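You operate a simulated robot arm through the tools that you are given. There is no shell and no other tool. Be economical: measure what you need, move in short steps, check, and stop when the job is done.

The job below is to be done with a simulated two-armed robot. You get a single attempt, and the scene is never put back.

JOB
Pick up the brush from the top of the yellow table with one hand, pass it to the other hand and put it on the front of the left bench.

The check looks at the end state, three seconds after you hand in, the way a careful person would. Anything else that was tipped, shoved, dropped, spilled or broken makes it a failure.

ROBOT AND FRAMES
Two 7-joint arms with four-finger grippers on one trunk, on a base that drives. Base frame: it is fixed to the floor where the robot stands at the start and does not move with it; the origin is under the middle of the robot, x ahead of it, y to its left, z up. Readings come in mm, degrees, newtons and seconds.
The left shoulder is at the start at [40, 181, 1130], the right one opposite. With the tool pointing down near the work surface each hand reaches from about 300 to 820 mm from the robot's upright axis, wherever it stands, measured 20 degrees to its own side. Places, roughly: front of the left bench (180x22 cm) [-2380, 1760, 840]. Payload 3.67 kg a hand.
The TCP of each hand is the grasp point between the finger pads, 28 mm short of the fingertips. In the tool frame z runs along the fingers and y along their closing line. Largest opening 112 mm; the body of the gripper starts 73 mm behind the TCP.
Orientation is that of the tool frame in the base frame, as a unit quaternion [w, x, y, z]. With the fingers straight down and closing along the base's y, the tool's x points along the base's -x, its y along +y and its z along -z.

CONTROLS
- The arms move only by the tool nudge_tool. It takes "left_motion", "right_motion" or both (then of equal length, played together; a hand with none holds still); each is one flat list of numbers, 7 for each row, row after row: the shift along the base's x, y, z in mm, then the turn, a rotation vector about the base's x, y, z in degrees, then the finger opening in mm, from 0 to 112. In form: [x, y, z, rx, ry, rz, gripper, x, y, z, rx, ry, rz, gripper, ...]. A call has 1 to 12 rows; each row shifts and turns the commanded pose from where the row before left it. Each row takes 0.2 s and may step no farther than 50 mm and 8.6 degrees from the row before; otherwise, or with a gripper value out of range, the whole call is refused. A pose out of reach is approached as far as the arm can. The call stops where the force on the tool passes 40 N (or 10 N more than at its start, if that is more) or the arm is blocked; 0.2 s more then pass. Each finger halts on what it meets, pressing with about 30 N; the grip force reading is that of the motor and also rises with nothing between the fingers. The clock runs only during rows and for 0.2 s after the last one: add rows that do not move to give the fingers time. It gives the time, the measured TCP pose, the force on the tool (base axes), the opening and the grip force at its end, in the units of the frame above (readings bear some noise), with the torque about the TCP (base axes, N m) and any sound that the robot's microphone picked up.
- Cameras (640 x 400 px; columns grow to the right, rows downward): "scene" is now at [102, 8.7, 1345.1]; the picture's right is [0.12, -0.99, 0.00], its down [-0.71, -0.09, -0.70] and it looks along [0.69, 0.08, -0.72] (base axes); focal length 259 px, centre (320, 200). "left" rides on the left gripper at [60, 18, -104] in its tool frame; the picture's right is [-0.29, 0.96, 0.00], its down [-0.80, -0.24, -0.55] and it looks along [-0.53, -0.16, 0.83] (tool axes); focal length 234 px, centre (320, 200). "right" rides on the right gripper at [60, -18, -104] in its tool frame; the picture's right is [0.29, 0.96, 0.00], its down [-0.80, 0.24, -0.55] and it looks along [-0.53, 0.16, 0.83] (tool axes); focal length 234 px, centre (320, 200). There is no depth. A picture from a camera that has moved, and an enlarged one, comes with that camera's place and axes in the base frame and with its lens.
- snapshot(camera): a new picture of that camera. The clock stands still meanwhile.
- move_column(by): slides the trunk up (or, below 0, down) by that many mm; the arms and the scene camera ride with it, the base frame stays. It gives what a move gives, with no picture.
- steer(legs): drives the robot by 1 to 6 legs, each [ahead, left, turn to the left] in mm, mm and degrees, along the robot's own axes; the way and the turn of a leg run together, so that a leg with both is an arc; at most 1500 mm and 180 degrees a leg. The arms and the cameras ride along, it lands a little off, and it stops where it bumps. It gives what a move gives.
- aim_head(pan, tilt): turns the head with the scene camera to pan (to the left, within 86 degrees either way) and tilt (down, from -29 to 69), counted from straight ahead of the robot. It gives what a move gives.
- enlarge(camera, box): a new picture of the part [left, top, right, bottom] of that camera's present view, enlarged. The clock stands still meanwhile.
- finish_job(): hands the job in; it is judged then, once.

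Work in short steps. Places have to be worked out from the pictures, the camera data and where the tool is seen: move nearer, look again, correct. Check each grasp and each placing, and mend what went wrong. You have 120 turns and 92 pictures in all, those below and enlarged ones among them. Open the grippers and draw the arms clear of the work before you hand the job in, unless the task says otherwise; then end with one line.

The tools are called after "Call:" as a command line: name --argument value ..., lists and objects as JSON in quotes. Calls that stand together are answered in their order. nudge_tool: Moves the arms, as the interface text tells. Its arguments: {"type":"object","properties":{"left_motion":{"type":"array","items":{"type":"number"}},"right_motion":{"type":"array","items":{"type":"number"}}},"required":[]} The other tools are called the same way: move_column (by) slides the trunk up or down; steer (legs) drives the base; aim_head (pan, tilt) turns the head that bears the scene camera; snapshot (camera) takes a picture; enlarge (camera, box) takes an enlarged picture of a part of a camera's view; finish_job () hands the job in.

At the start:

```text
time_s: 0.0
left_tool_pos: [587.1, 243.1, 1006.7]
left_orientation: [0.0, 0.0, 1.0, 0.0]
left_wrist_force: [-0.1, 0.1, 0.1]
left_wrist_torque: [-0.02, 0.0, -0.01]
left_width: 112.0
left_grasp_force: 0.0
right_tool_pos: [545.6, -212.8, 1071.7]
right_orientation: [0.0, 0.0, 1.0, 0.001]
right_wrist_force: [0.1, 0.8, -1.1]
right_wrist_torque: [0.0, 0.03, 0.01]
right_width: 111.8
right_grasp_force: 0.1
trunk travel left (down, up): [-250.0, 264.0]
robot x, y, heading: [-0.4, 4.4, 0.1]
head pan, tilt: [7.0, 45.8]
```

scene: 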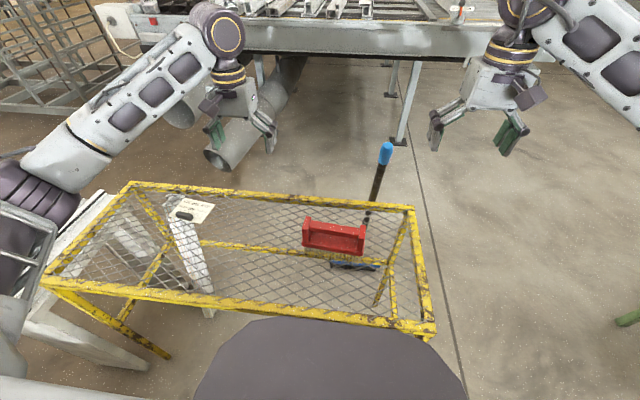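
right: 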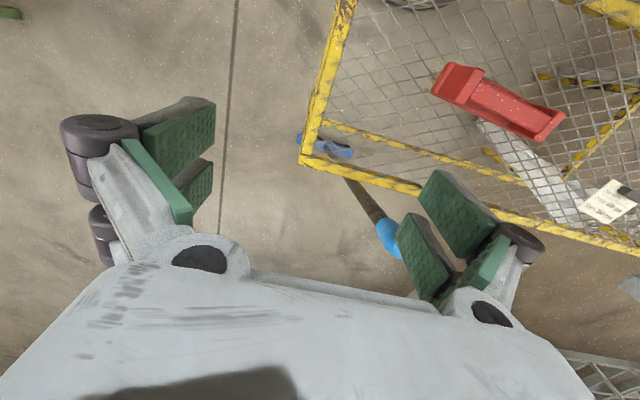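
left: 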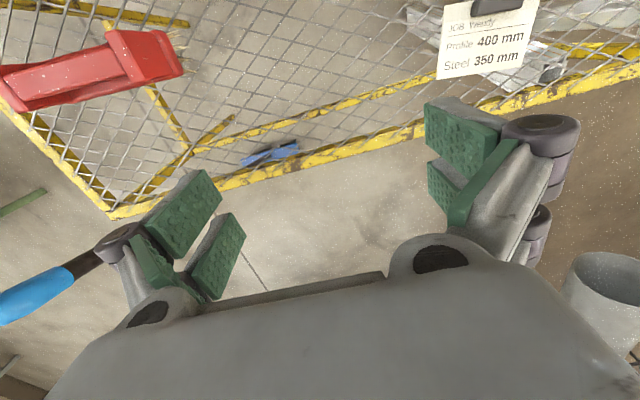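

The red thing on the mesh table may be the brush; I enlarge to check.

Call:
enlarge --camera "scene" --box '[260, 130, 440, 290]'

Call:
enlarge --camera "left" --box '[0, 0, 240, 150]'

Call:
enlarge --camera "right" --box '[400, 20, 640, 170]'

```text
2.50 times, centred on (350, 210) of scene
camera zoom: at [102.0, 8.7, 1345.1], right [0.12, -0.99, 0.0], down [-0.71, -0.09, -0.7], along [0.69, 0.08, -0.72], focal length 648 px, centre (245, 175)
```

zoom: 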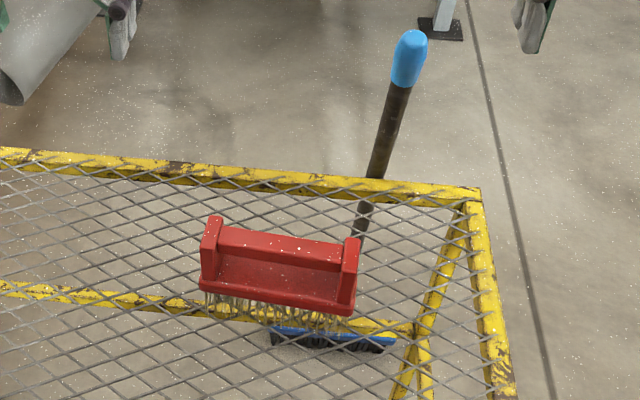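

```text
2.67 times, centred on (120, 75) of left
camera zoom: at [526.0, 262.3, 1111.9], right [0.29, 0.96, 0.0], down [0.8, -0.24, 0.55], along [0.53, -0.16, -0.83], focal length 624 px, centre (853, 533)
```

zoom: 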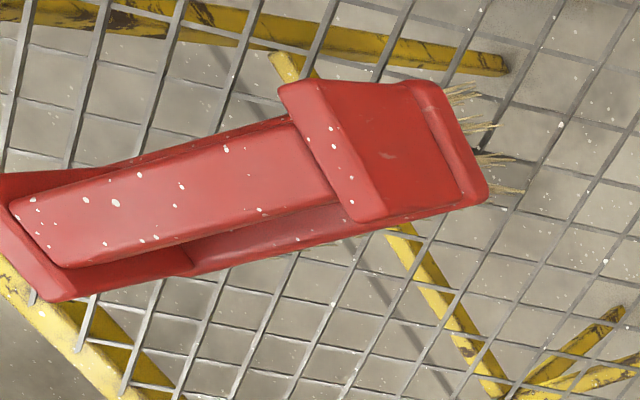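

```text
2.67 times, centred on (520, 95) of right
camera zoom: at [484.9, -230.3, 1177.3], right [-0.29, 0.96, 0.0], down [0.8, 0.24, 0.55], along [0.53, 0.16, -0.83], focal length 624 px, centre (-213, 480)
```

zoom: 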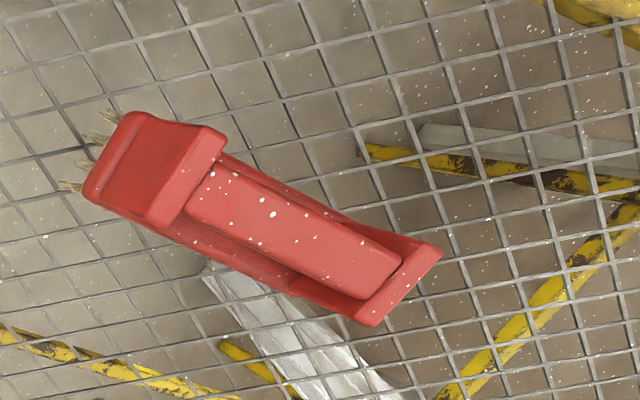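

The red hand brush lies lengthwise along base y, with its centre near (482, 23) and its top near z 850. I turn the right hand 90° (camera outward) and bring it above the brush's -y end; the left hand will take the +y end.

Call:
nudge_tool --right_motion '[-6.4, 15, -6, 0, 0, 7.8, 112, -6.4, 15, -6, 0, 0, 7.8, 112, -6.4, 15, -6, 0, 0, 7.8, 112, -6.4, 15, -6, 0, 0, 7.8, 112, -6.4, 15, -6, 0, 0, 7.8, 112, -6.4, 15, -6, 0, 0, 7.8, 112, -6.4, 15, -6, 0, 0, 7.8, 112, -6.4, 15, -6, 0, 0, 7.8, 112, -6.4, 15, -6, 0, 0, 7.8, 112, -6.4, 15, -6, 0, 0, 7.8, 112, -6.4, 15, -6, 0, 0, 7.8, 112]'

Call:
snapshot --camera "right"

Call:
snapshot --camera "scene"

```text
time_s: 2.4
left_tool_pos: [586.3, 244.1, 1008.0]
left_orientation: [-0.001, 0.0, 1.0, -0.001]
left_wrist_force: [0.3, 0.4, 0.7]
left_wrist_torque: [-0.03, -0.03, 0.02]
left_width: 112.2
left_grasp_force: 0.1
right_tool_pos: [387.4, 24.9, 1039.6]
right_orientation: [0.0, -0.681, 0.732, 0.0]
right_wrist_force: [-0.8, 1.2, 1.1]
right_wrist_torque: [-0.03, -0.04, 0.02]
right_width: 112.4
right_grasp_force: 0.0
right hand out of reach, approached as far as the arm can: row 9, 10, 11
trunk travel left (down, up): [-250.0, 264.0]
robot x, y, heading: [1.1, 1.2, 0.0]
head pan, tilt: [7.0, 45.8]
```

```text
85 pictures are left
camera right: at [400.5, -37.1, 1145.6], right [-0.98, -0.22, 0.0], down [-0.18, 0.81, 0.55], along [-0.12, 0.54, -0.83], focal length 234 px, centre (320, 200)
```

right: 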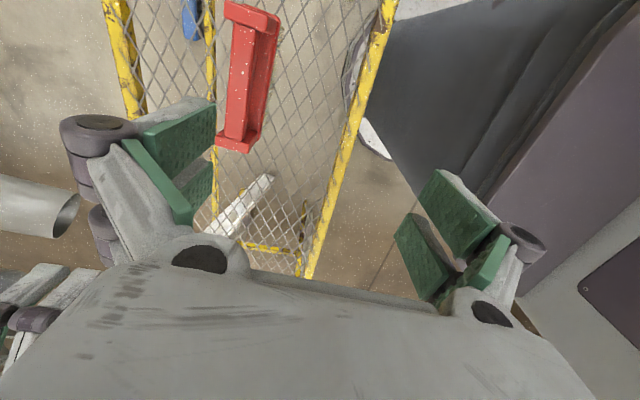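

```text
84 pictures are left
camera scene: at [100.5, 10.7, 1345.2], right [0.12, -0.99, 0.0], down [-0.71, -0.09, -0.7], along [0.69, 0.08, -0.72], focal length 259 px, centre (320, 200)
```

scene: 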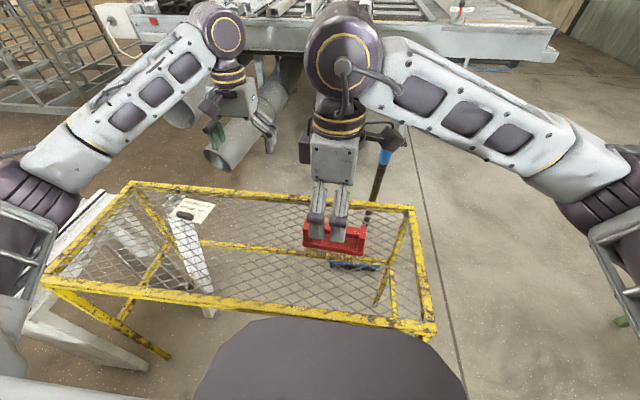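

The outward yaw runs out of reach, so I back the right hand off and undo the turn. After that I'll turn it inward (camera to +y).

Call:
nudge_tool --right_motion '[10, -16, 4, 0, 0, -7.8, 112, 10, -16, 4, 0, 0, -7.8, 112, 10, -16, 4, 0, 0, -7.8, 112, 10, -16, 4, 0, 0, -7.8, 112, 10, -16, 4, 0, 0, -7.8, 112, 10, -16, 4, 0, 0, -7.8, 112, 10, -16, 4, 0, 0, -7.8, 112, 10, -16, 4, 0, 0, -7.8, 112, 10, -16, 4, 0, 0, -7.8, 112, 10, -16, 4, 0, 0, -7.8, 112, 10, -16, 4, 0, 0, -7.8, 112]'

```text
time_s: 4.8
left_tool_pos: [586.7, 243.4, 1007.6]
left_orientation: [0.0, 0.0, 1.0, 0.0]
left_wrist_force: [-1.0, -0.8, -1.2]
left_wrist_torque: [0.0, -0.02, 0.01]
left_width: 111.9
left_grasp_force: 0.0
right_tool_pos: [498.3, -155.8, 1083.0]
right_orientation: [0.0, 0.001, 1.0, 0.0]
right_wrist_force: [-0.3, 0.0, -0.2]
right_wrist_torque: [0.03, 0.01, -0.01]
right_width: 111.9
right_grasp_force: 0.1
trunk travel left (down, up): [-250.0, 264.0]
robot x, y, heading: [-0.1, 0.8, -0.1]
head pan, tilt: [7.0, 45.8]
```

The right hand is restored. Now I turn it inward by about 94° while moving toward (478, -48).

Call:
nudge_tool --right_motion '[-2, 9, -5, 0, 0, -7.9, 112, -2, 9, -5, 0, 0, -7.9, 112, -2, 9, -5, 0, 0, -7.9, 112, -2, 9, -5, 0, 0, -7.9, 112, -2, 9, -5, 0, 0, -7.9, 112, -2, 9, -5, 0, 0, -7.9, 112, -2, 9, -5, 0, 0, -7.9, 112, -2, 9, -5, 0, 0, -7.9, 112, -2, 9, -5, 0, 0, -7.9, 112, -2, 9, -5, 0, 0, -7.9, 112, -2, 9, -5, 0, 0, -7.9, 112, -2, 9, -5, 0, 0, -7.9, 112]'

Call:
snapshot --camera "right"

Call:
snapshot --camera "scene"

```text
time_s: 7.4
left_tool_pos: [586.2, 244.3, 1006.7]
left_orientation: [-0.001, 0.0, 1.0, 0.001]
left_wrist_force: [-0.3, -0.1, 0.6]
left_wrist_torque: [-0.02, -0.02, -0.02]
left_width: 111.9
left_grasp_force: 0.0
right_tool_pos: [474.7, -45.4, 1024.0]
right_orientation: [0.001, 0.737, 0.676, -0.001]
right_wrist_force: [0.6, 0.8, -0.4]
right_wrist_torque: [-0.03, 0.05, -0.03]
right_width: 112.2
right_grasp_force: 0.0
trunk travel left (down, up): [-250.0, 264.0]
robot x, y, heading: [0.4, -4.0, 0.2]
head pan, tilt: [7.0, 45.8]
```

```text
83 pictures are left
camera right: at [461.5, 15.4, 1128.8], right [0.98, 0.2, 0.0], down [0.17, -0.81, 0.55], along [0.11, -0.54, -0.83], focal length 234 px, centre (320, 200)
```

right: 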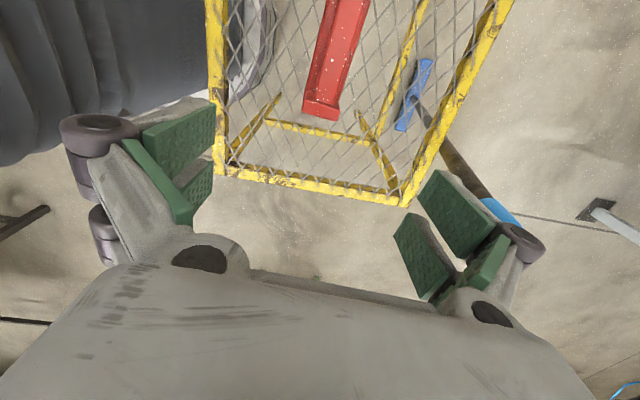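

```text
82 pictures are left
camera scene: at [102.1, 9.1, 1345.1], right [0.12, -0.99, 0.0], down [-0.71, -0.09, -0.7], along [0.69, 0.08, -0.72], focal length 259 px, centre (320, 200)
```

scene: 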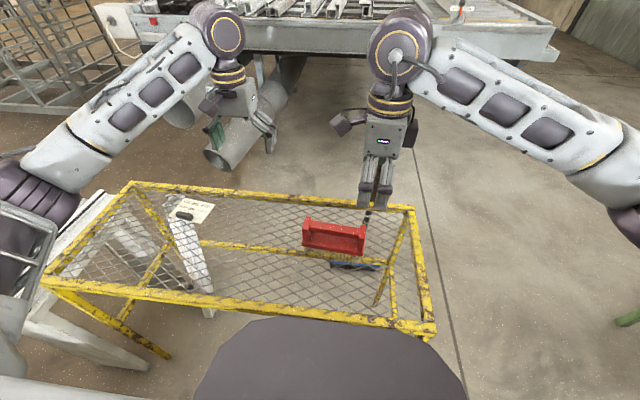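

The hand is aligned with the brush (yaw about 85°) and above its -y end. I descend part way, center slightly, and look again.

Call:
nudge_tool --right_motion '[0, 0, -30, 0, 0, 0, 112, 0, 0, -30, 0, 0, 0, 112, 1, 3, -30, 0, 0, 0, 112, 0, 3, -29, 0, 0, 0, 112]'

Call:
snapshot --camera "right"

Call:
enlarge --camera "scene" --box '[280, 130, 440, 290]'

Call:
enlarge --camera "left" --box '[0, 0, 240, 150]'

```text
time_s: 8.4
left_tool_pos: [587.4, 243.6, 1006.5]
left_orientation: [0.0, 0.0, 1.0, 0.0]
left_wrist_force: [0.4, 0.2, 0.4]
left_wrist_torque: [0.0, 0.01, 0.01]
left_width: 111.9
left_grasp_force: 0.1
right_tool_pos: [474.5, -43.2, 903.5]
right_orientation: [0.0, 0.736, 0.677, 0.0]
right_wrist_force: [-0.3, 0.7, -0.7]
right_wrist_torque: [0.01, -0.03, -0.01]
right_width: 111.9
right_grasp_force: 0.1
trunk travel left (down, up): [-250.0, 264.0]
robot x, y, heading: [-0.9, 1.1, 0.1]
head pan, tilt: [7.0, 45.8]
```

```text
81 pictures are left
camera right: at [462.2, 19.7, 1009.7], right [0.98, 0.21, 0.0], down [0.17, -0.81, 0.55], along [0.11, -0.54, -0.83], focal length 234 px, centre (320, 200)
```

right: 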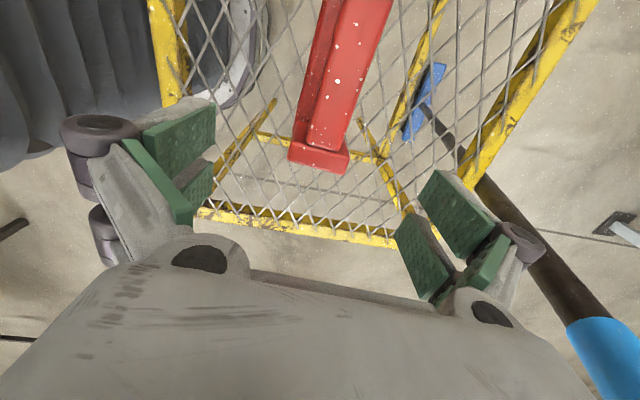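

```text
2.50 times, centred on (360, 210) of scene
camera zoom: at [102.3, 8.6, 1345.0], right [0.12, -0.99, 0.0], down [-0.71, -0.09, -0.7], along [0.69, 0.08, -0.72], focal length 648 px, centre (220, 175)
```

zoom: 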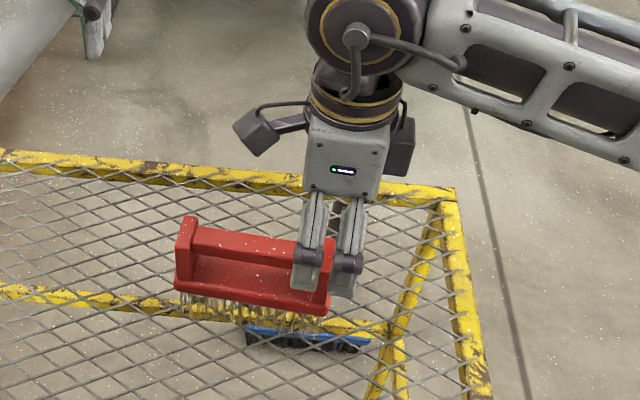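

```text
2.67 times, centred on (120, 75) of left
camera zoom: at [526.2, 262.3, 1111.8], right [0.29, 0.96, 0.0], down [0.8, -0.24, 0.55], along [0.53, -0.16, -0.83], focal length 624 px, centre (853, 533)
```

zoom: 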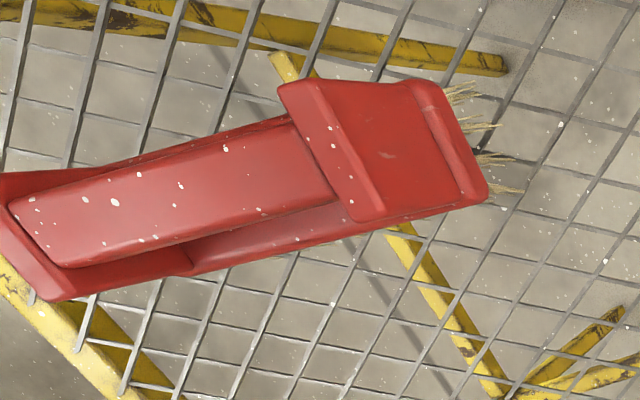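

The brush's -y post (about 46 mm wide) sits between the fingers near (476, -48), top about 850, with the table mesh around 775. I lower to TCP z≈830, with the force stop as a guard.

Call:
nudge_tool --right_motion '[1, -1, -20, 0, 0, 0, 112, 0, -1, -20, 0, 0, 0, 112, 0, -1, -17, 0, 0, 0, 112, 0, -1, -16, 0, 0, 0, 112]'

Call:
snapshot --camera "right"

Call:
enlarge --camera "scene" --box '[280, 170, 440, 290]'

Call:
snapshot --camera "left"

```text
time_s: 9.4
left_tool_pos: [587.3, 242.1, 1007.1]
left_orientation: [0.0, 0.0, 1.0, 0.0]
left_wrist_force: [0.4, -0.2, -0.2]
left_wrist_torque: [0.03, 0.05, 0.03]
left_width: 111.8
left_grasp_force: 0.1
right_tool_pos: [475.6, -43.9, 830.6]
right_orientation: [0.0, 0.736, 0.677, -0.001]
right_wrist_force: [0.8, -0.1, -0.3]
right_wrist_torque: [0.02, -0.01, 0.0]
right_width: 111.8
right_grasp_force: 0.0
trunk travel left (down, up): [-250.0, 264.0]
robot x, y, heading: [-2.2, 2.5, 0.1]
head pan, tilt: [7.0, 45.8]
```

```text
78 pictures are left
camera right: at [462.6, 16.6, 935.6], right [0.98, 0.21, 0.0], down [0.17, -0.81, 0.55], along [0.11, -0.54, -0.83], focal length 234 px, centre (320, 200)
```

right: 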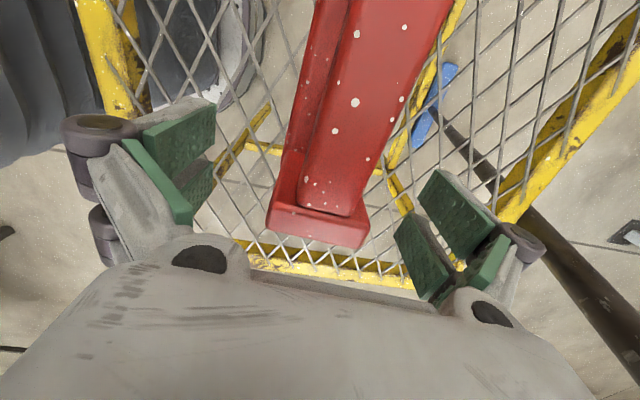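

```text
3.33 times, centred on (360, 230) of scene
camera zoom: at [102.2, 8.6, 1345.0], right [0.12, -0.99, 0.0], down [-0.71, -0.09, -0.7], along [0.69, 0.08, -0.72], focal length 864 px, centre (187, 100)
```

zoom: 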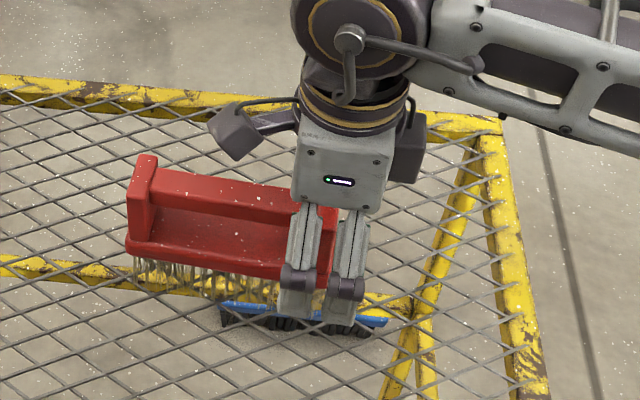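

```text
76 pictures are left
camera left: at [526.1, 262.3, 1111.8], right [0.29, 0.96, 0.0], down [0.8, -0.24, 0.55], along [0.53, -0.16, -0.83], focal length 234 px, centre (320, 200)
```

left: 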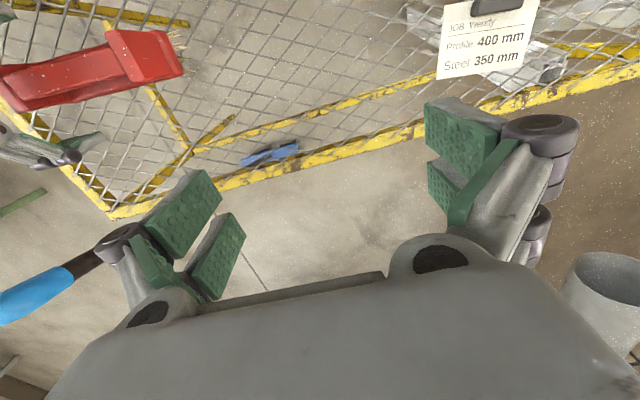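

The post's outer face is near y -42, so I shift about 13 mm along the brush (+y) to put the fingers fully over the post, then close.

Call:
nudge_tool --right_motion '[1, 13, 0, 0, 0, 0, 112, 0, 0, 0, 0, 0, 0, 80, 0, 0, 0, 0, 0, 0, 50, 0, 0, 0, 0, 0, 0, 20, 0, 0, 0, 0, 0, 0, 20, 0, 0, 0, 0, 0, 0, 20]'

Call:
snapshot --camera "right"

```text
time_s: 10.8
left_tool_pos: [585.3, 242.9, 1007.5]
left_orientation: [0.0, 0.0, 1.0, 0.0]
left_wrist_force: [-0.2, 0.2, -1.0]
left_wrist_torque: [0.0, -0.01, 0.01]
left_width: 111.9
left_grasp_force: 0.1
right_tool_pos: [475.7, -31.9, 830.1]
right_orientation: [0.0, 0.736, 0.677, 0.001]
right_wrist_force: [-0.2, 0.7, 0.9]
right_wrist_torque: [-0.11, 0.12, 0.01]
right_width: 45.8
right_grasp_force: 29.8
trunk travel left (down, up): [-250.0, 264.0]
robot x, y, heading: [1.1, 1.6, -0.3]
head pan, tilt: [7.0, 45.8]
```

```text
75 pictures are left
camera right: at [464.4, 29.5, 936.1], right [0.98, 0.21, 0.0], down [0.17, -0.81, 0.55], along [0.11, -0.54, -0.83], focal length 234 px, centre (320, 200)
```

right: 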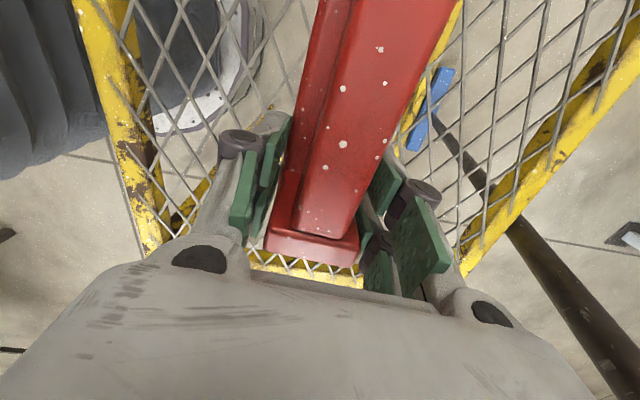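

Gripped at 45.8 mm width with 30 N. I lift straight up.

Call:
nudge_tool --right_motion '[0, 0, 10, 0, 0, 0, 20, 0, 0, 20, 0, 0, 0, 20, 0, 0, 30, 0, 0, 0, 20, 0, 0, 30, 0, 0, 0, 20, 0, 0, 35, 0, 0, 0, 20, 0, 0, 35, 0, 0, 0, 20, 0, 0, 35, 0, 0, 0, 20]'

Call:
snapshot --camera "scene"

Call:
snapshot --camera "right"

```text
time_s: 12.4
left_tool_pos: [586.3, 242.7, 1007.5]
left_orientation: [0.0, 0.001, 1.0, 0.0]
left_wrist_force: [-0.1, -0.3, -0.3]
left_wrist_torque: [-0.01, 0.0, -0.04]
left_width: 112.2
left_grasp_force: 0.1
right_tool_pos: [476.2, -32.1, 1024.4]
right_orientation: [0.0, 0.736, 0.677, -0.001]
right_wrist_force: [0.4, -0.2, -2.7]
right_wrist_torque: [-0.14, 0.02, 0.0]
right_width: 45.6
right_grasp_force: 29.8
trunk travel left (down, up): [-250.0, 264.0]
robot x, y, heading: [1.2, -0.5, 0.2]
head pan, tilt: [7.0, 45.8]
```

```text
74 pictures are left
camera scene: at [101.8, 9.0, 1345.1], right [0.12, -0.99, 0.0], down [-0.71, -0.09, -0.7], along [0.69, 0.08, -0.72], focal length 259 px, centre (320, 200)
```

scene: 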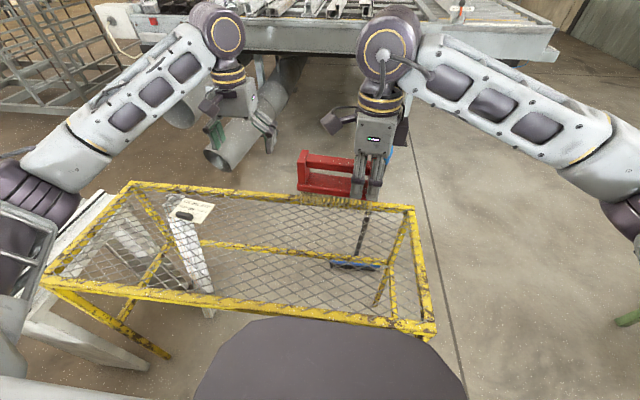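

```text
73 pictures are left
camera right: at [463.8, 29.3, 1129.3], right [0.98, 0.21, 0.0], down [0.17, -0.81, 0.55], along [0.11, -0.54, -0.83], focal length 234 px, centre (320, 200)
```

right: 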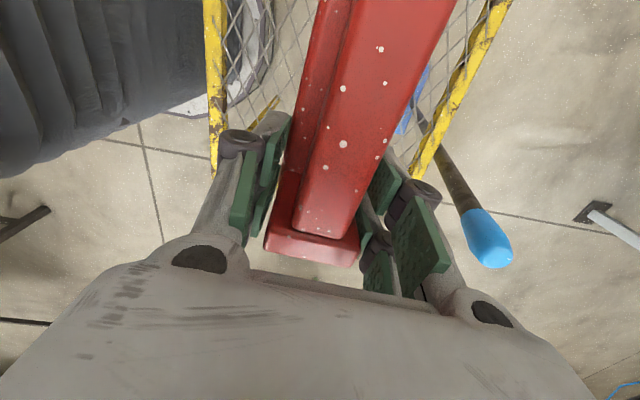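

The lift is clean. I turn the right hand 50° so the brush's free end points back-left (tool x at 135°), and move to about (590, -50, 1040). Meanwhile the left hand turns to the same yaw.

Call:
nudge_tool --right_motion '[16, -3, 2, 0, 0, 7.1, 20, 16, -3, 2, 0, 0, 7.1, 20, 16, -3, 2, 0, 0, 7.1, 20, 16, -3, 2, 0, 0, 7.1, 20, 16, -3, 2, 0, 0, 7.1, 20, 16, -3, 2, 0, 0, 7.1, 20, 16, -3, 2, 0, 0, 7.1, 20]' --left_motion '[-7, 3, 20, 0, 0, -6.4, 112, -7, 3, 20, 0, 0, -6.4, 112, -7, 3, 20, 0, 0, -6.4, 112, -7, 3, 20, 0, 0, -6.4, 112, -7, 3, 20, 0, 0, -6.4, 112, -7, 3, 20, 0, 0, -6.4, 112, -7, 3, 20, 0, 0, -6.4, 112]'

Call:
snapshot --camera "scene"

Call:
snapshot --camera "left"

```text
time_s: 14.0
left_tool_pos: [537.5, 265.0, 1147.3]
left_orientation: [-0.001, 0.382, 0.924, 0.0]
left_wrist_force: [-0.1, 1.0, -0.4]
left_wrist_torque: [0.01, -0.04, -0.01]
left_width: 112.0
left_grasp_force: 0.1
right_tool_pos: [587.4, -53.2, 1039.7]
right_orientation: [0.0, 0.383, 0.924, 0.001]
right_wrist_force: [-0.3, -0.3, -1.3]
right_wrist_torque: [-0.1, -0.13, 0.0]
right_width: 45.8
right_grasp_force: 30.2
trunk travel left (down, up): [-250.0, 264.0]
robot x, y, heading: [0.6, 0.3, -0.3]
head pan, tilt: [7.0, 45.8]
```

```text
72 pictures are left
camera scene: at [101.8, 8.5, 1345.1], right [0.12, -0.99, 0.0], down [-0.71, -0.09, -0.7], along [0.69, 0.08, -0.72], focal length 259 px, centre (320, 200)
```

scene: 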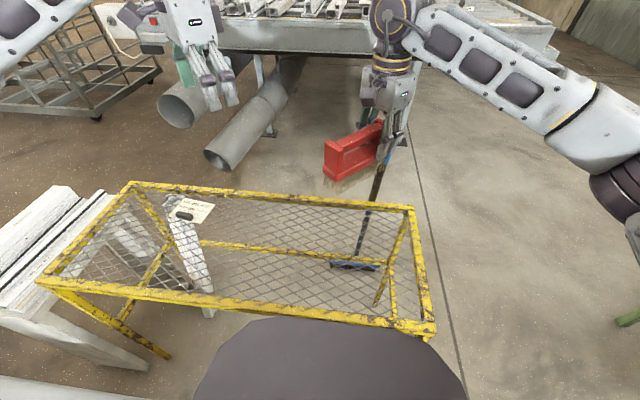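

```text
71 pictures are left
camera left: at [507.4, 320.3, 1252.5], right [0.88, 0.47, 0.0], down [0.4, -0.73, 0.55], along [0.26, -0.49, -0.83], focal length 234 px, centre (320, 200)
```

left: 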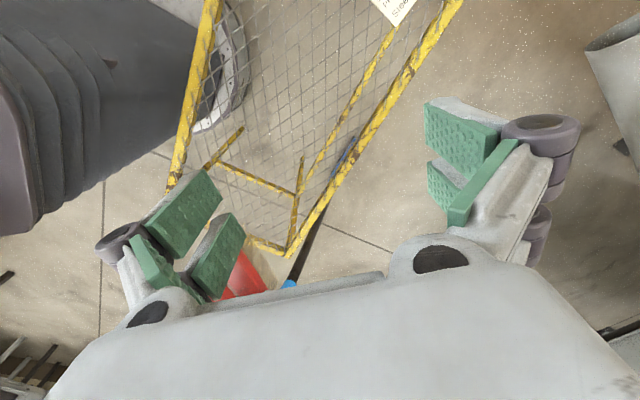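

The free post should be near (493, 41, 1040). I bring the left hand above it, at z≈1150.

Call:
nudge_tool --left_motion '[-9, -44, 0, 0, 0, 0, 112, -9, -44, 0, 0, 0, 0, 112, -9, -44, 0, 0, 0, 0, 112, -9, -44, 0, 0, 0, 0, 112, -6, -40, 0, 0, 0, 0, 112]'

Call:
snapshot --camera "scene"

Call:
snapshot --camera "left"

```text
time_s: 15.2
left_tool_pos: [494.9, 46.0, 1145.3]
left_orientation: [-0.001, 0.38, 0.925, 0.001]
left_wrist_force: [-0.2, -0.8, -0.7]
left_wrist_torque: [0.06, 0.02, -0.02]
left_width: 112.2
left_grasp_force: 0.1
right_tool_pos: [588.1, -53.3, 1040.0]
right_orientation: [0.0, 0.384, 0.923, 0.0]
right_wrist_force: [0.5, -1.6, -2.9]
right_wrist_torque: [-0.06, -0.12, 0.01]
right_width: 45.9
right_grasp_force: 30.3
trunk travel left (down, up): [-250.0, 264.0]
robot x, y, heading: [-0.6, 2.2, -0.0]
head pan, tilt: [7.0, 45.8]
```

```text
70 pictures are left
camera scene: at [102.4, 7.2, 1345.0], right [0.12, -0.99, 0.0], down [-0.71, -0.09, -0.7], along [0.69, 0.09, -0.72], focal length 259 px, centre (320, 200)
```

scene: 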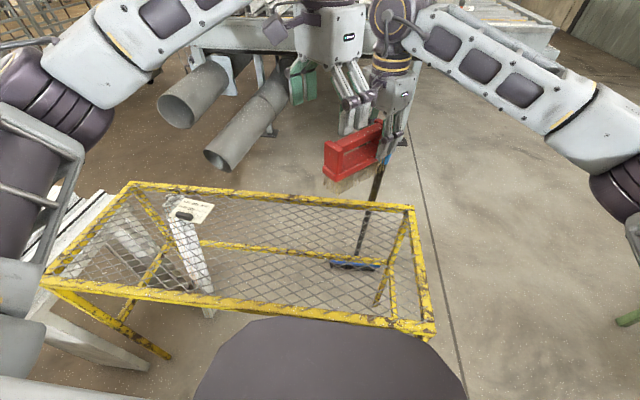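

```text
69 pictures are left
camera left: at [464.2, 101.8, 1250.9], right [0.88, 0.48, 0.0], down [0.4, -0.73, 0.55], along [0.26, -0.49, -0.83], focal length 234 px, centre (320, 200)
```

left: 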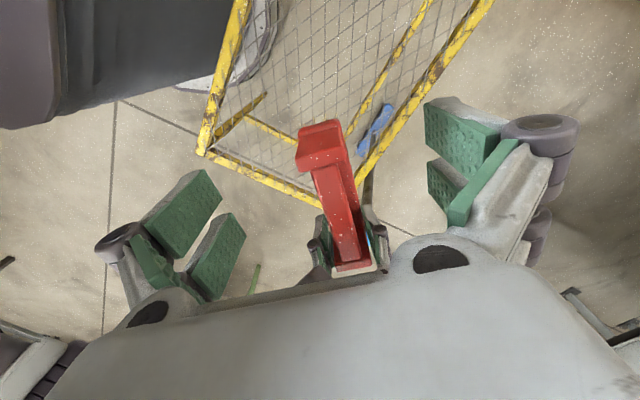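

The free post is at about (499, 38) and the yaw matches. I descend in small steps, correcting by a few mm.

Call:
nudge_tool --left_motion '[2, -2, -20, 0, 0, 0, 112, 1, -2, -20, 0, 0, 0, 112, 1, -2, -20, 0, 0, 0, 112]'

Call:
snapshot --camera "left"

Call:
enlarge --camera "scene" --box '[240, 0, 480, 200]'

```text
time_s: 16.0
left_tool_pos: [499.9, 43.5, 1086.4]
left_orientation: [0.0, 0.379, 0.925, -0.001]
left_wrist_force: [-0.2, 0.4, -0.8]
left_wrist_torque: [0.0, -0.01, -0.05]
left_width: 112.1
left_grasp_force: 0.1
right_tool_pos: [587.6, -52.7, 1039.7]
right_orientation: [0.0, 0.383, 0.924, 0.0]
right_wrist_force: [0.5, -0.1, -2.3]
right_wrist_torque: [-0.05, -0.1, 0.01]
right_width: 45.7
right_grasp_force: 29.9
trunk travel left (down, up): [-250.0, 264.0]
robot x, y, heading: [-2.3, -2.6, 0.1]
head pan, tilt: [7.0, 45.8]
```

```text
68 pictures are left
camera left: at [469.4, 97.8, 1191.0], right [0.88, 0.48, 0.0], down [0.4, -0.73, 0.55], along [0.26, -0.49, -0.83], focal length 234 px, centre (320, 200)
```

left: 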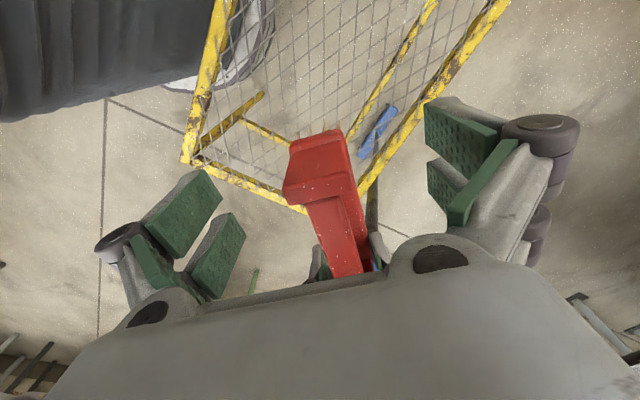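

```text
2.00 times, centred on (360, 100) of scene
camera zoom: at [102.7, 8.8, 1345.0], right [0.12, -0.99, 0.0], down [-0.71, -0.09, -0.7], along [0.69, 0.08, -0.72], focal length 518 px, centre (240, 400)
```

zoom: 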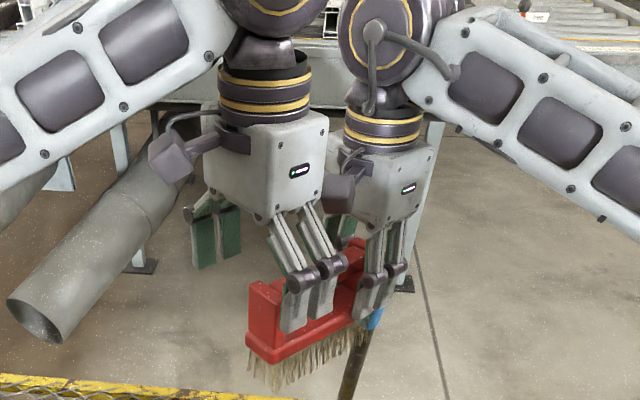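

Alignment is good laterally and clearance looks fine. I continue down 45 mm with a small inward shift.

Call:
nudge_tool --left_motion '[2, -3, -15, 0, 0, 0, 112, 2, -3, -15, 0, 0, 0, 112, 1, -2, -16, 0, 0, 0, 112]'

Call:
snapshot --camera "left"

Call:
enlarge --camera "scene" --box '[240, 0, 480, 200]'

```text
time_s: 16.8
left_tool_pos: [505.5, 37.7, 1049.4]
left_orientation: [0.002, 0.378, 0.926, 0.001]
left_wrist_force: [0.0, 2.1, -0.1]
left_wrist_torque: [-0.14, 0.0, 0.01]
left_width: 111.9
left_grasp_force: 0.0
right_tool_pos: [589.2, -56.2, 1037.2]
right_orientation: [-0.001, 0.385, 0.923, -0.004]
right_wrist_force: [0.3, 0.0, -1.7]
right_wrist_torque: [0.06, -0.09, 0.06]
right_width: 46.0
right_grasp_force: 29.5
trunk travel left (down, up): [-250.0, 264.0]
robot x, y, heading: [1.1, -0.5, 0.4]
head pan, tilt: [7.0, 45.8]
stopped in row 3 (right hand): the force on the tool passed its limit at 43 N (the readings are from after the stop); the commanded pose is now the measured one
```

```text
66 pictures are left
camera left: at [474.2, 93.4, 1154.5], right [0.88, 0.48, 0.0], down [0.4, -0.73, 0.56], along [0.27, -0.49, -0.83], focal length 234 px, centre (320, 200)
```

left: 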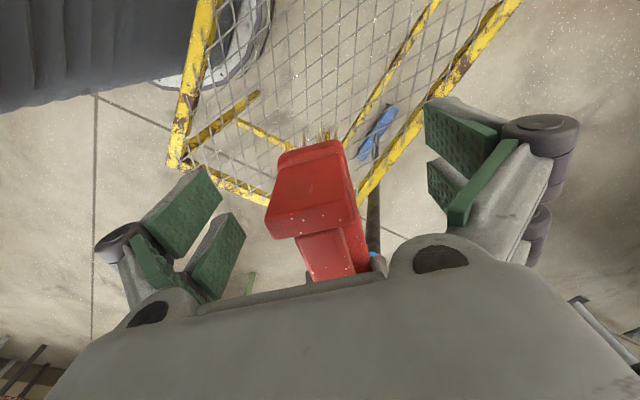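

```text
2.00 times, centred on (360, 100) of scene
camera zoom: at [102.3, 8.7, 1345.1], right [0.12, -0.99, 0.0], down [-0.71, -0.09, -0.7], along [0.69, 0.08, -0.72], focal length 518 px, centre (240, 400)
```

zoom: 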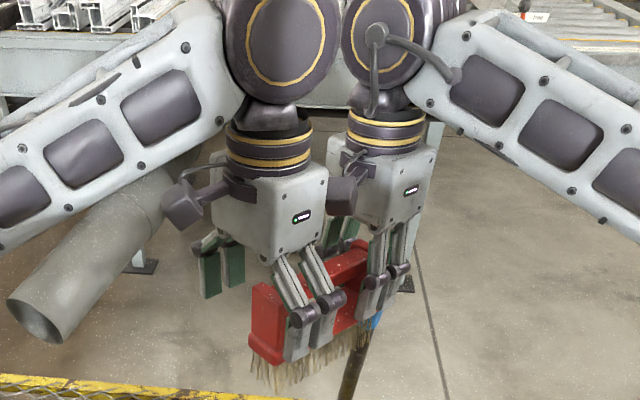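

Something on the two arms (likely wrist or camera housings) just touched, but the fingers are already around the post about 10 mm below its top. I back off slightly, center, and close here.

Call:
nudge_tool --left_motion '[-4, 0, 3, 0, 0, 0, 112, 0, 0, 0, 0, 0, 0, 90, 0, 0, 0, 0, 0, 0, 70, 0, 0, 0, 0, 0, 0, 40, 0, 0, 0, 0, 0, 0, 20, 0, 0, 0, 0, 0, 0, 20, 0, 0, 0, 0, 0, 0, 20]'

Call:
snapshot --camera "left"

Call:
enlarge --camera "scene" --box '[240, 0, 480, 200]'

```text
time_s: 18.4
left_tool_pos: [500.2, 36.6, 1052.3]
left_orientation: [0.002, 0.377, 0.926, -0.001]
left_wrist_force: [-5.7, 12.1, 2.3]
left_wrist_torque: [-3.15, 1.14, 0.45]
left_width: 41.5
left_grasp_force: 29.7
right_tool_pos: [590.6, -55.6, 1037.1]
right_orientation: [0.0, 0.385, 0.923, -0.003]
right_wrist_force: [6.7, -13.6, -3.3]
right_wrist_torque: [3.07, -1.23, -0.05]
right_width: 46.5
right_grasp_force: 29.6
trunk travel left (down, up): [-250.0, 264.0]
robot x, y, heading: [-0.9, -2.0, -0.1]
head pan, tilt: [7.0, 45.8]
```

```text
64 pictures are left
camera left: at [469.9, 93.3, 1157.2], right [0.88, 0.48, 0.0], down [0.4, -0.73, 0.56], along [0.27, -0.49, -0.83], focal length 234 px, centre (320, 200)
```

left: 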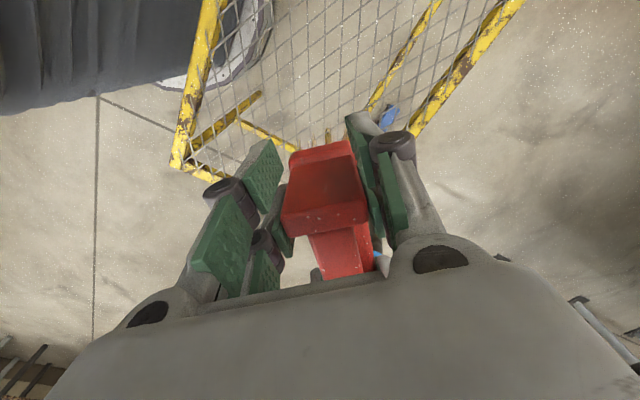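

```text
2.00 times, centred on (360, 100) of scene
camera zoom: at [102.3, 8.7, 1345.0], right [0.12, -0.99, 0.0], down [-0.71, -0.09, -0.7], along [0.69, 0.08, -0.72], focal length 518 px, centre (240, 400)
```

zoom: 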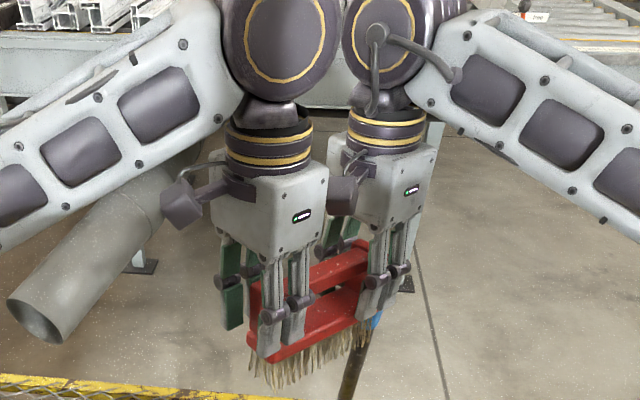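

Both hands hold the brush. I release the right hand (opening only) and check that the left holds.

Call:
nudge_tool --right_motion '[0, 0, 0, 0, 0, 0, 55, 0, 0, 0, 0, 0, 0, 80, 0, 0, 0, 0, 0, 0, 112, 0, 0, 0, 0, 0, 0, 112]'

Call:
enlarge --camera "scene" --box '[240, 0, 480, 200]'

Call:
snapshot --camera "left"

```text
time_s: 19.4
left_tool_pos: [502.3, 37.6, 1052.3]
left_orientation: [0.002, 0.377, 0.926, 0.001]
left_wrist_force: [-5.8, 13.8, -0.3]
left_wrist_torque: [-1.61, -0.44, 0.1]
left_width: 41.7
left_grasp_force: 29.9
right_tool_pos: [590.3, -55.8, 1038.4]
right_orientation: [-0.001, 0.385, 0.923, -0.004]
right_wrist_force: [5.4, -15.4, -1.8]
right_wrist_torque: [1.77, 0.51, 0.74]
right_width: 112.2
right_grasp_force: 0.0
trunk travel left (down, up): [-250.0, 264.0]
robot x, y, heading: [-0.7, 1.6, 0.2]
head pan, tilt: [7.0, 45.8]
```

```text
2.00 times, centred on (360, 100) of scene
camera zoom: at [102.2, 8.7, 1345.0], right [0.12, -0.99, 0.0], down [-0.71, -0.09, -0.7], along [0.69, 0.08, -0.72], focal length 518 px, centre (240, 400)
```

zoom: 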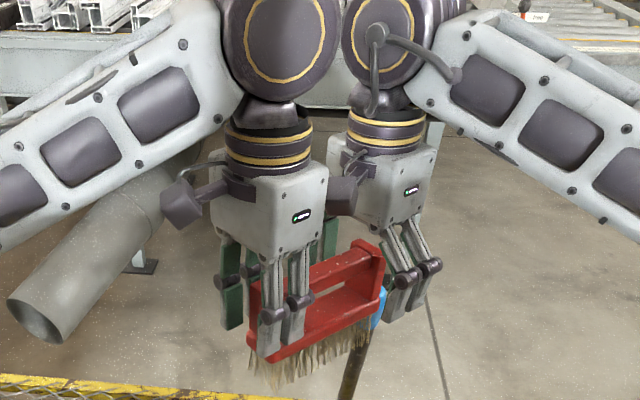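

```text
61 pictures are left
camera left: at [470.2, 93.5, 1157.1], right [0.88, 0.48, 0.0], down [0.4, -0.73, 0.56], along [0.27, -0.49, -0.83], focal length 234 px, centre (320, 200)
```

left: 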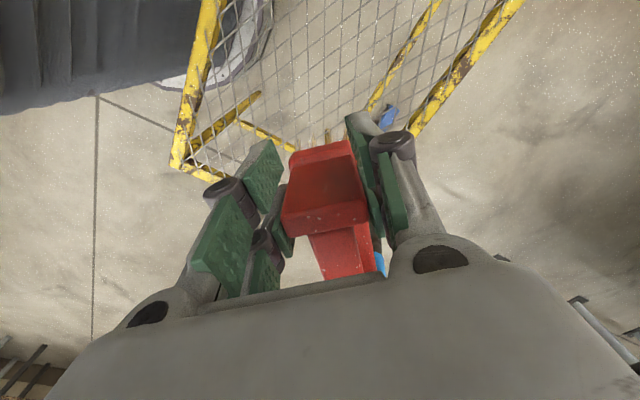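

The left holds it alone, but the arms press lightly on each other. I slide the right hand away along the brush axis, outward and clear.

Call:
nudge_tool --right_motion '[10, -12, 0, 0, 0, 0, 112, 15, -20, 0, 0, 0, 0, 112, 15, -30, 0, 0, 0, 0, 112, 10, -40, 10, 0, 0, 0, 112, 0, -45, 15, 0, 0, 0, 112, -10, -45, 15, 0, 0, 6, 112]'

Call:
snapshot --camera "scene"

```text
time_s: 20.8
left_tool_pos: [500.6, 36.5, 1052.9]
left_orientation: [0.002, 0.378, 0.926, 0.001]
left_wrist_force: [0.0, 0.5, -0.2]
left_wrist_torque: [0.15, 0.12, 0.03]
left_width: 41.5
left_grasp_force: 29.8
right_tool_pos: [629.1, -251.6, 1078.1]
right_orientation: [0.0, 0.336, 0.942, -0.004]
right_wrist_force: [-0.2, 0.1, 0.5]
right_wrist_torque: [-0.01, 0.03, 0.02]
right_width: 112.0
right_grasp_force: 0.1
trunk travel left (down, up): [-250.0, 264.0]
robot x, y, heading: [0.7, -1.4, -0.1]
head pan, tilt: [7.0, 45.8]
```

```text
60 pictures are left
camera scene: at [101.3, 7.1, 1345.1], right [0.12, -0.99, 0.0], down [-0.71, -0.09, -0.7], along [0.69, 0.09, -0.72], focal length 259 px, centre (320, 200)
```

scene: 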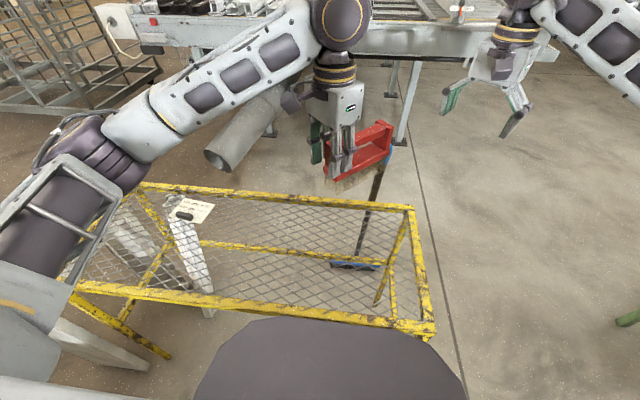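

Handover is done. I tuck both arms closer and higher for driving, and look around to the left and behind for the bench.

Call:
nudge_tool --left_motion '[-10, 20, 10, 0, 0, 6, 20, -10, 20, 10, 0, 0, 6, 20, -10, 20, 10, 0, 0, 6, 20, -10, 20, 10, 0, 0, 6, 20, -10, 20, 10, 0, 0, 6, 20, -10, 20, 10, 0, 0, 6, 20, -10, 20, 10, 0, 0, 6, 20]' --right_motion '[-28, 5, 5, 0, 0, 6, 112, -28, 5, 5, 0, 0, 6, 112, -28, 5, 5, 0, 0, 6, 112, -28, 5, 5, 0, 0, 6, 112, -28, 5, 5, 0, 0, 6, 112, -28, 5, 5, 0, 0, 6, 112, -28, 5, 5, 0, 0, 4, 112]'

Call:
aim_head --pan 86 --tilt 25

Call:
snapshot --camera "scene"

```text
time_s: 22.4
left_tool_pos: [430.4, 179.2, 1124.7]
left_orientation: [0.002, 0.021, 1.0, 0.001]
left_wrist_force: [0.5, 0.1, -2.5]
left_wrist_torque: [0.0, 0.16, -0.01]
left_width: 41.5
left_grasp_force: 30.2
right_tool_pos: [430.6, -212.2, 1113.7]
right_orientation: [0.003, -0.008, 1.0, -0.003]
right_wrist_force: [-0.2, 0.8, 0.2]
right_wrist_torque: [0.0, -0.02, 0.03]
right_width: 112.1
right_grasp_force: 0.1
trunk travel left (down, up): [-250.0, 264.0]
robot x, y, heading: [-2.2, -0.6, -0.1]
head pan, tilt: [7.0, 45.8]
```

```text
time_s: 23.9
left_tool_pos: [431.3, 177.4, 1124.3]
left_orientation: [0.002, 0.021, 1.0, 0.001]
left_wrist_force: [-0.7, -0.4, -2.1]
left_wrist_torque: [0.01, 0.18, 0.02]
left_width: 41.4
left_grasp_force: 30.4
right_tool_pos: [432.2, -213.7, 1113.4]
right_orientation: [0.001, -0.006, 1.0, -0.003]
right_wrist_force: [-0.3, -0.3, 0.2]
right_wrist_torque: [-0.01, 0.0, 0.0]
right_width: 112.1
right_grasp_force: 0.0
trunk travel left (down, up): [-250.0, 264.0]
robot x, y, heading: [-0.1, 4.1, 0.2]
head pan, tilt: [85.9, 25.0]
```

```text
59 pictures are left
camera scene: at [28.6, 90.9, 1376.7], right [1.0, -0.07, 0.0], down [-0.03, -0.42, -0.91], along [0.06, 0.9, -0.42], focal length 259 px, centre (320, 200)
```

scene: 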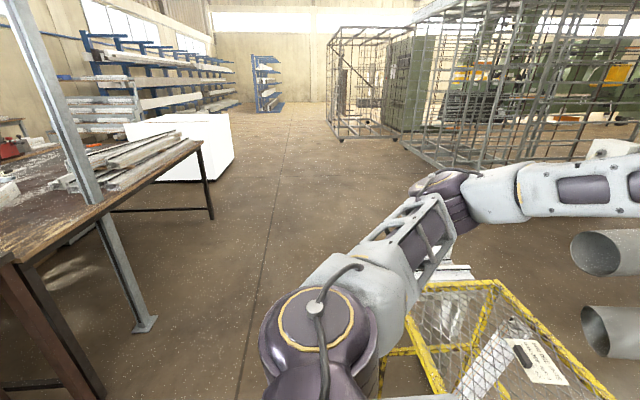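

There is a wooden bench at left-back. I look to the right side too before driving.

Call:
aim_head --pan -86 --tilt 30

Call:
snapshot --camera "scene"

Call:
aim_head --pan 86 --tilt 60

Call:
snapshot --camera "scene"

```text
time_s: 26.5
left_tool_pos: [431.2, 176.9, 1123.7]
left_orientation: [0.002, 0.021, 1.0, 0.001]
left_wrist_force: [-0.1, 0.4, -2.0]
left_wrist_torque: [0.06, 0.15, 0.02]
left_width: 41.6
left_grasp_force: 29.9
right_tool_pos: [432.3, -213.1, 1113.3]
right_orientation: [0.001, -0.007, 1.0, -0.004]
right_wrist_force: [0.3, -0.3, 0.1]
right_wrist_torque: [-0.04, 0.02, 0.03]
right_width: 112.0
right_grasp_force: 0.1
trunk travel left (down, up): [-250.0, 264.0]
robot x, y, heading: [-3.2, 3.3, 0.0]
head pan, tilt: [-85.9, 30.0]
```

```text
58 pictures are left
camera scene: at [28.5, -91.3, 1368.8], right [-1.0, -0.07, 0.0], down [-0.04, 0.5, -0.87], along [0.06, -0.86, -0.5], focal length 259 px, centre (320, 200)
```

scene: 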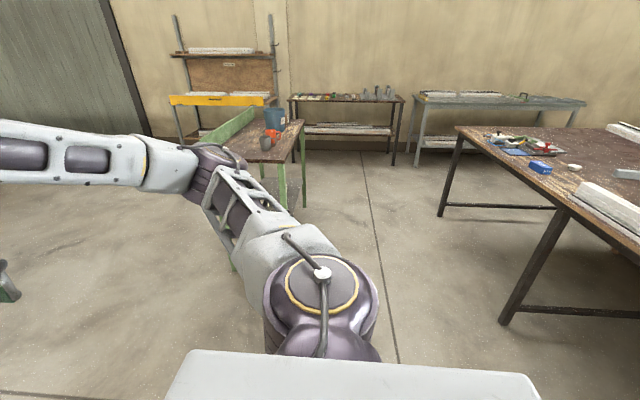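

```text
time_s: 29.1
left_tool_pos: [431.3, 178.5, 1123.9]
left_orientation: [0.002, 0.021, 1.0, 0.001]
left_wrist_force: [0.0, -0.2, -2.3]
left_wrist_torque: [0.02, 0.16, 0.01]
left_width: 41.6
left_grasp_force: 30.1
right_tool_pos: [431.9, -214.3, 1113.4]
right_orientation: [0.0, -0.006, 1.0, -0.003]
right_wrist_force: [-0.8, 0.9, -0.3]
right_wrist_torque: [-0.02, 0.0, -0.03]
right_width: 112.2
right_grasp_force: 0.1
trunk travel left (down, up): [-250.0, 264.0]
robot x, y, heading: [-2.5, -0.7, 0.1]
head pan, tilt: [85.9, 60.0]
```

```text
57 pictures are left
camera scene: at [26.8, 65.4, 1326.7], right [1.0, -0.07, 0.0], down [-0.06, -0.86, -0.5], along [0.04, 0.5, -0.87], focal length 259 px, centre (320, 200)
```

scene: 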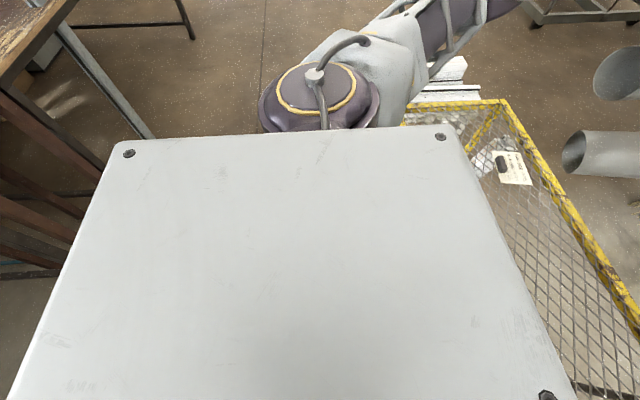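

The benches begin around x≈-935 behind me. I back up 200 mm from the yellow table, then turn left 90° in place to see the left bench.

Call:
steer --legs '[[-200, 0, 0], [0, 0, 90]]'

Call:
aim_head --pan 40 --tilt 25

Call:
snapshot --camera "scene"

Call:
aim_head --pan 86 --tilt 25

Call:
snapshot --camera "scene"

```text
time_s: 35.0
left_tool_pos: [-382.3, 427.7, 1124.3]
left_orientation: [0.001, -0.697, 0.717, 0.001]
left_wrist_force: [0.2, -0.1, -2.0]
left_wrist_torque: [-0.18, 0.04, 0.01]
left_width: 41.3
left_grasp_force: 29.9
right_tool_pos: [9.0, 434.3, 1113.0]
right_orientation: [-0.003, 0.717, -0.697, 0.002]
right_wrist_force: [-0.6, -0.8, -0.3]
right_wrist_torque: [0.01, 0.0, 0.0]
right_width: 111.9
right_grasp_force: 0.0
trunk travel left (down, up): [-250.0, 264.0]
robot x, y, heading: [-200.7, 0.8, 90.6]
head pan, tilt: [85.9, 60.0]
```

```text
time_s: 36.1
left_tool_pos: [-381.9, 429.4, 1124.3]
left_orientation: [0.001, -0.697, 0.717, 0.002]
left_wrist_force: [-0.2, -0.2, -2.8]
left_wrist_torque: [-0.18, 0.03, 0.0]
left_width: 41.4
left_grasp_force: 29.8
right_tool_pos: [9.3, 434.9, 1113.3]
right_orientation: [-0.003, 0.717, -0.697, 0.002]
right_wrist_force: [0.3, 0.4, -0.3]
right_wrist_torque: [0.03, 0.02, 0.01]
right_width: 111.9
right_grasp_force: 0.1
trunk travel left (down, up): [-250.0, 264.0]
robot x, y, heading: [-194.8, -1.3, 90.7]
head pan, tilt: [40.0, 25.0]
```

```text
56 pictures are left
camera scene: at [-256.9, 88.7, 1376.7], right [0.76, 0.65, 0.0], down [0.28, -0.32, -0.91], along [-0.59, 0.69, -0.42], focal length 259 px, centre (320, 200)
```

scene: 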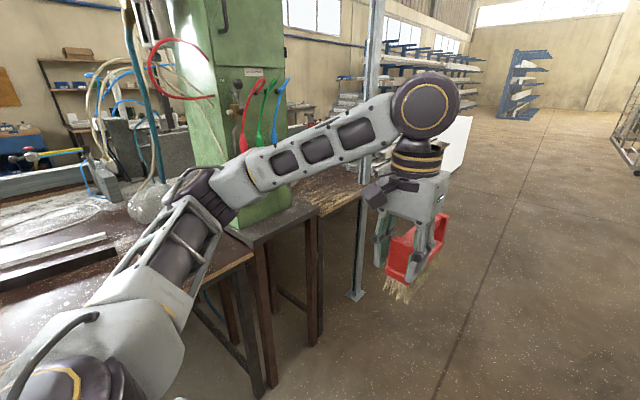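

```text
time_s: 37.2
left_tool_pos: [-382.6, 426.6, 1124.9]
left_orientation: [0.001, -0.697, 0.717, 0.001]
left_wrist_force: [0.1, 0.7, -2.2]
left_wrist_torque: [-0.15, 0.01, -0.03]
left_width: 41.5
left_grasp_force: 29.7
right_tool_pos: [9.8, 434.4, 1112.3]
right_orientation: [-0.003, 0.717, -0.698, 0.001]
right_wrist_force: [-0.3, -0.6, -0.5]
right_wrist_torque: [-0.03, 0.02, 0.03]
right_width: 112.1
right_grasp_force: 0.1
trunk travel left (down, up): [-250.0, 264.0]
robot x, y, heading: [-196.5, 1.6, 91.0]
head pan, tilt: [85.9, 25.0]
```

```text
55 pictures are left
camera scene: at [-288.5, 24.4, 1376.8], right [0.06, 1.0, 0.0], down [0.42, -0.02, -0.91], along [-0.9, 0.05, -0.42], focal length 259 px, centre (320, 200)
```

scene: 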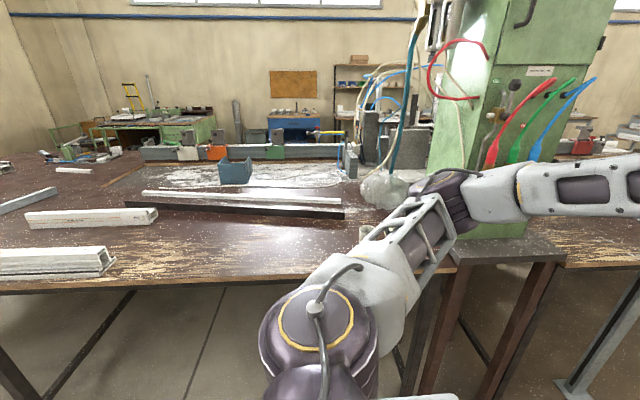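

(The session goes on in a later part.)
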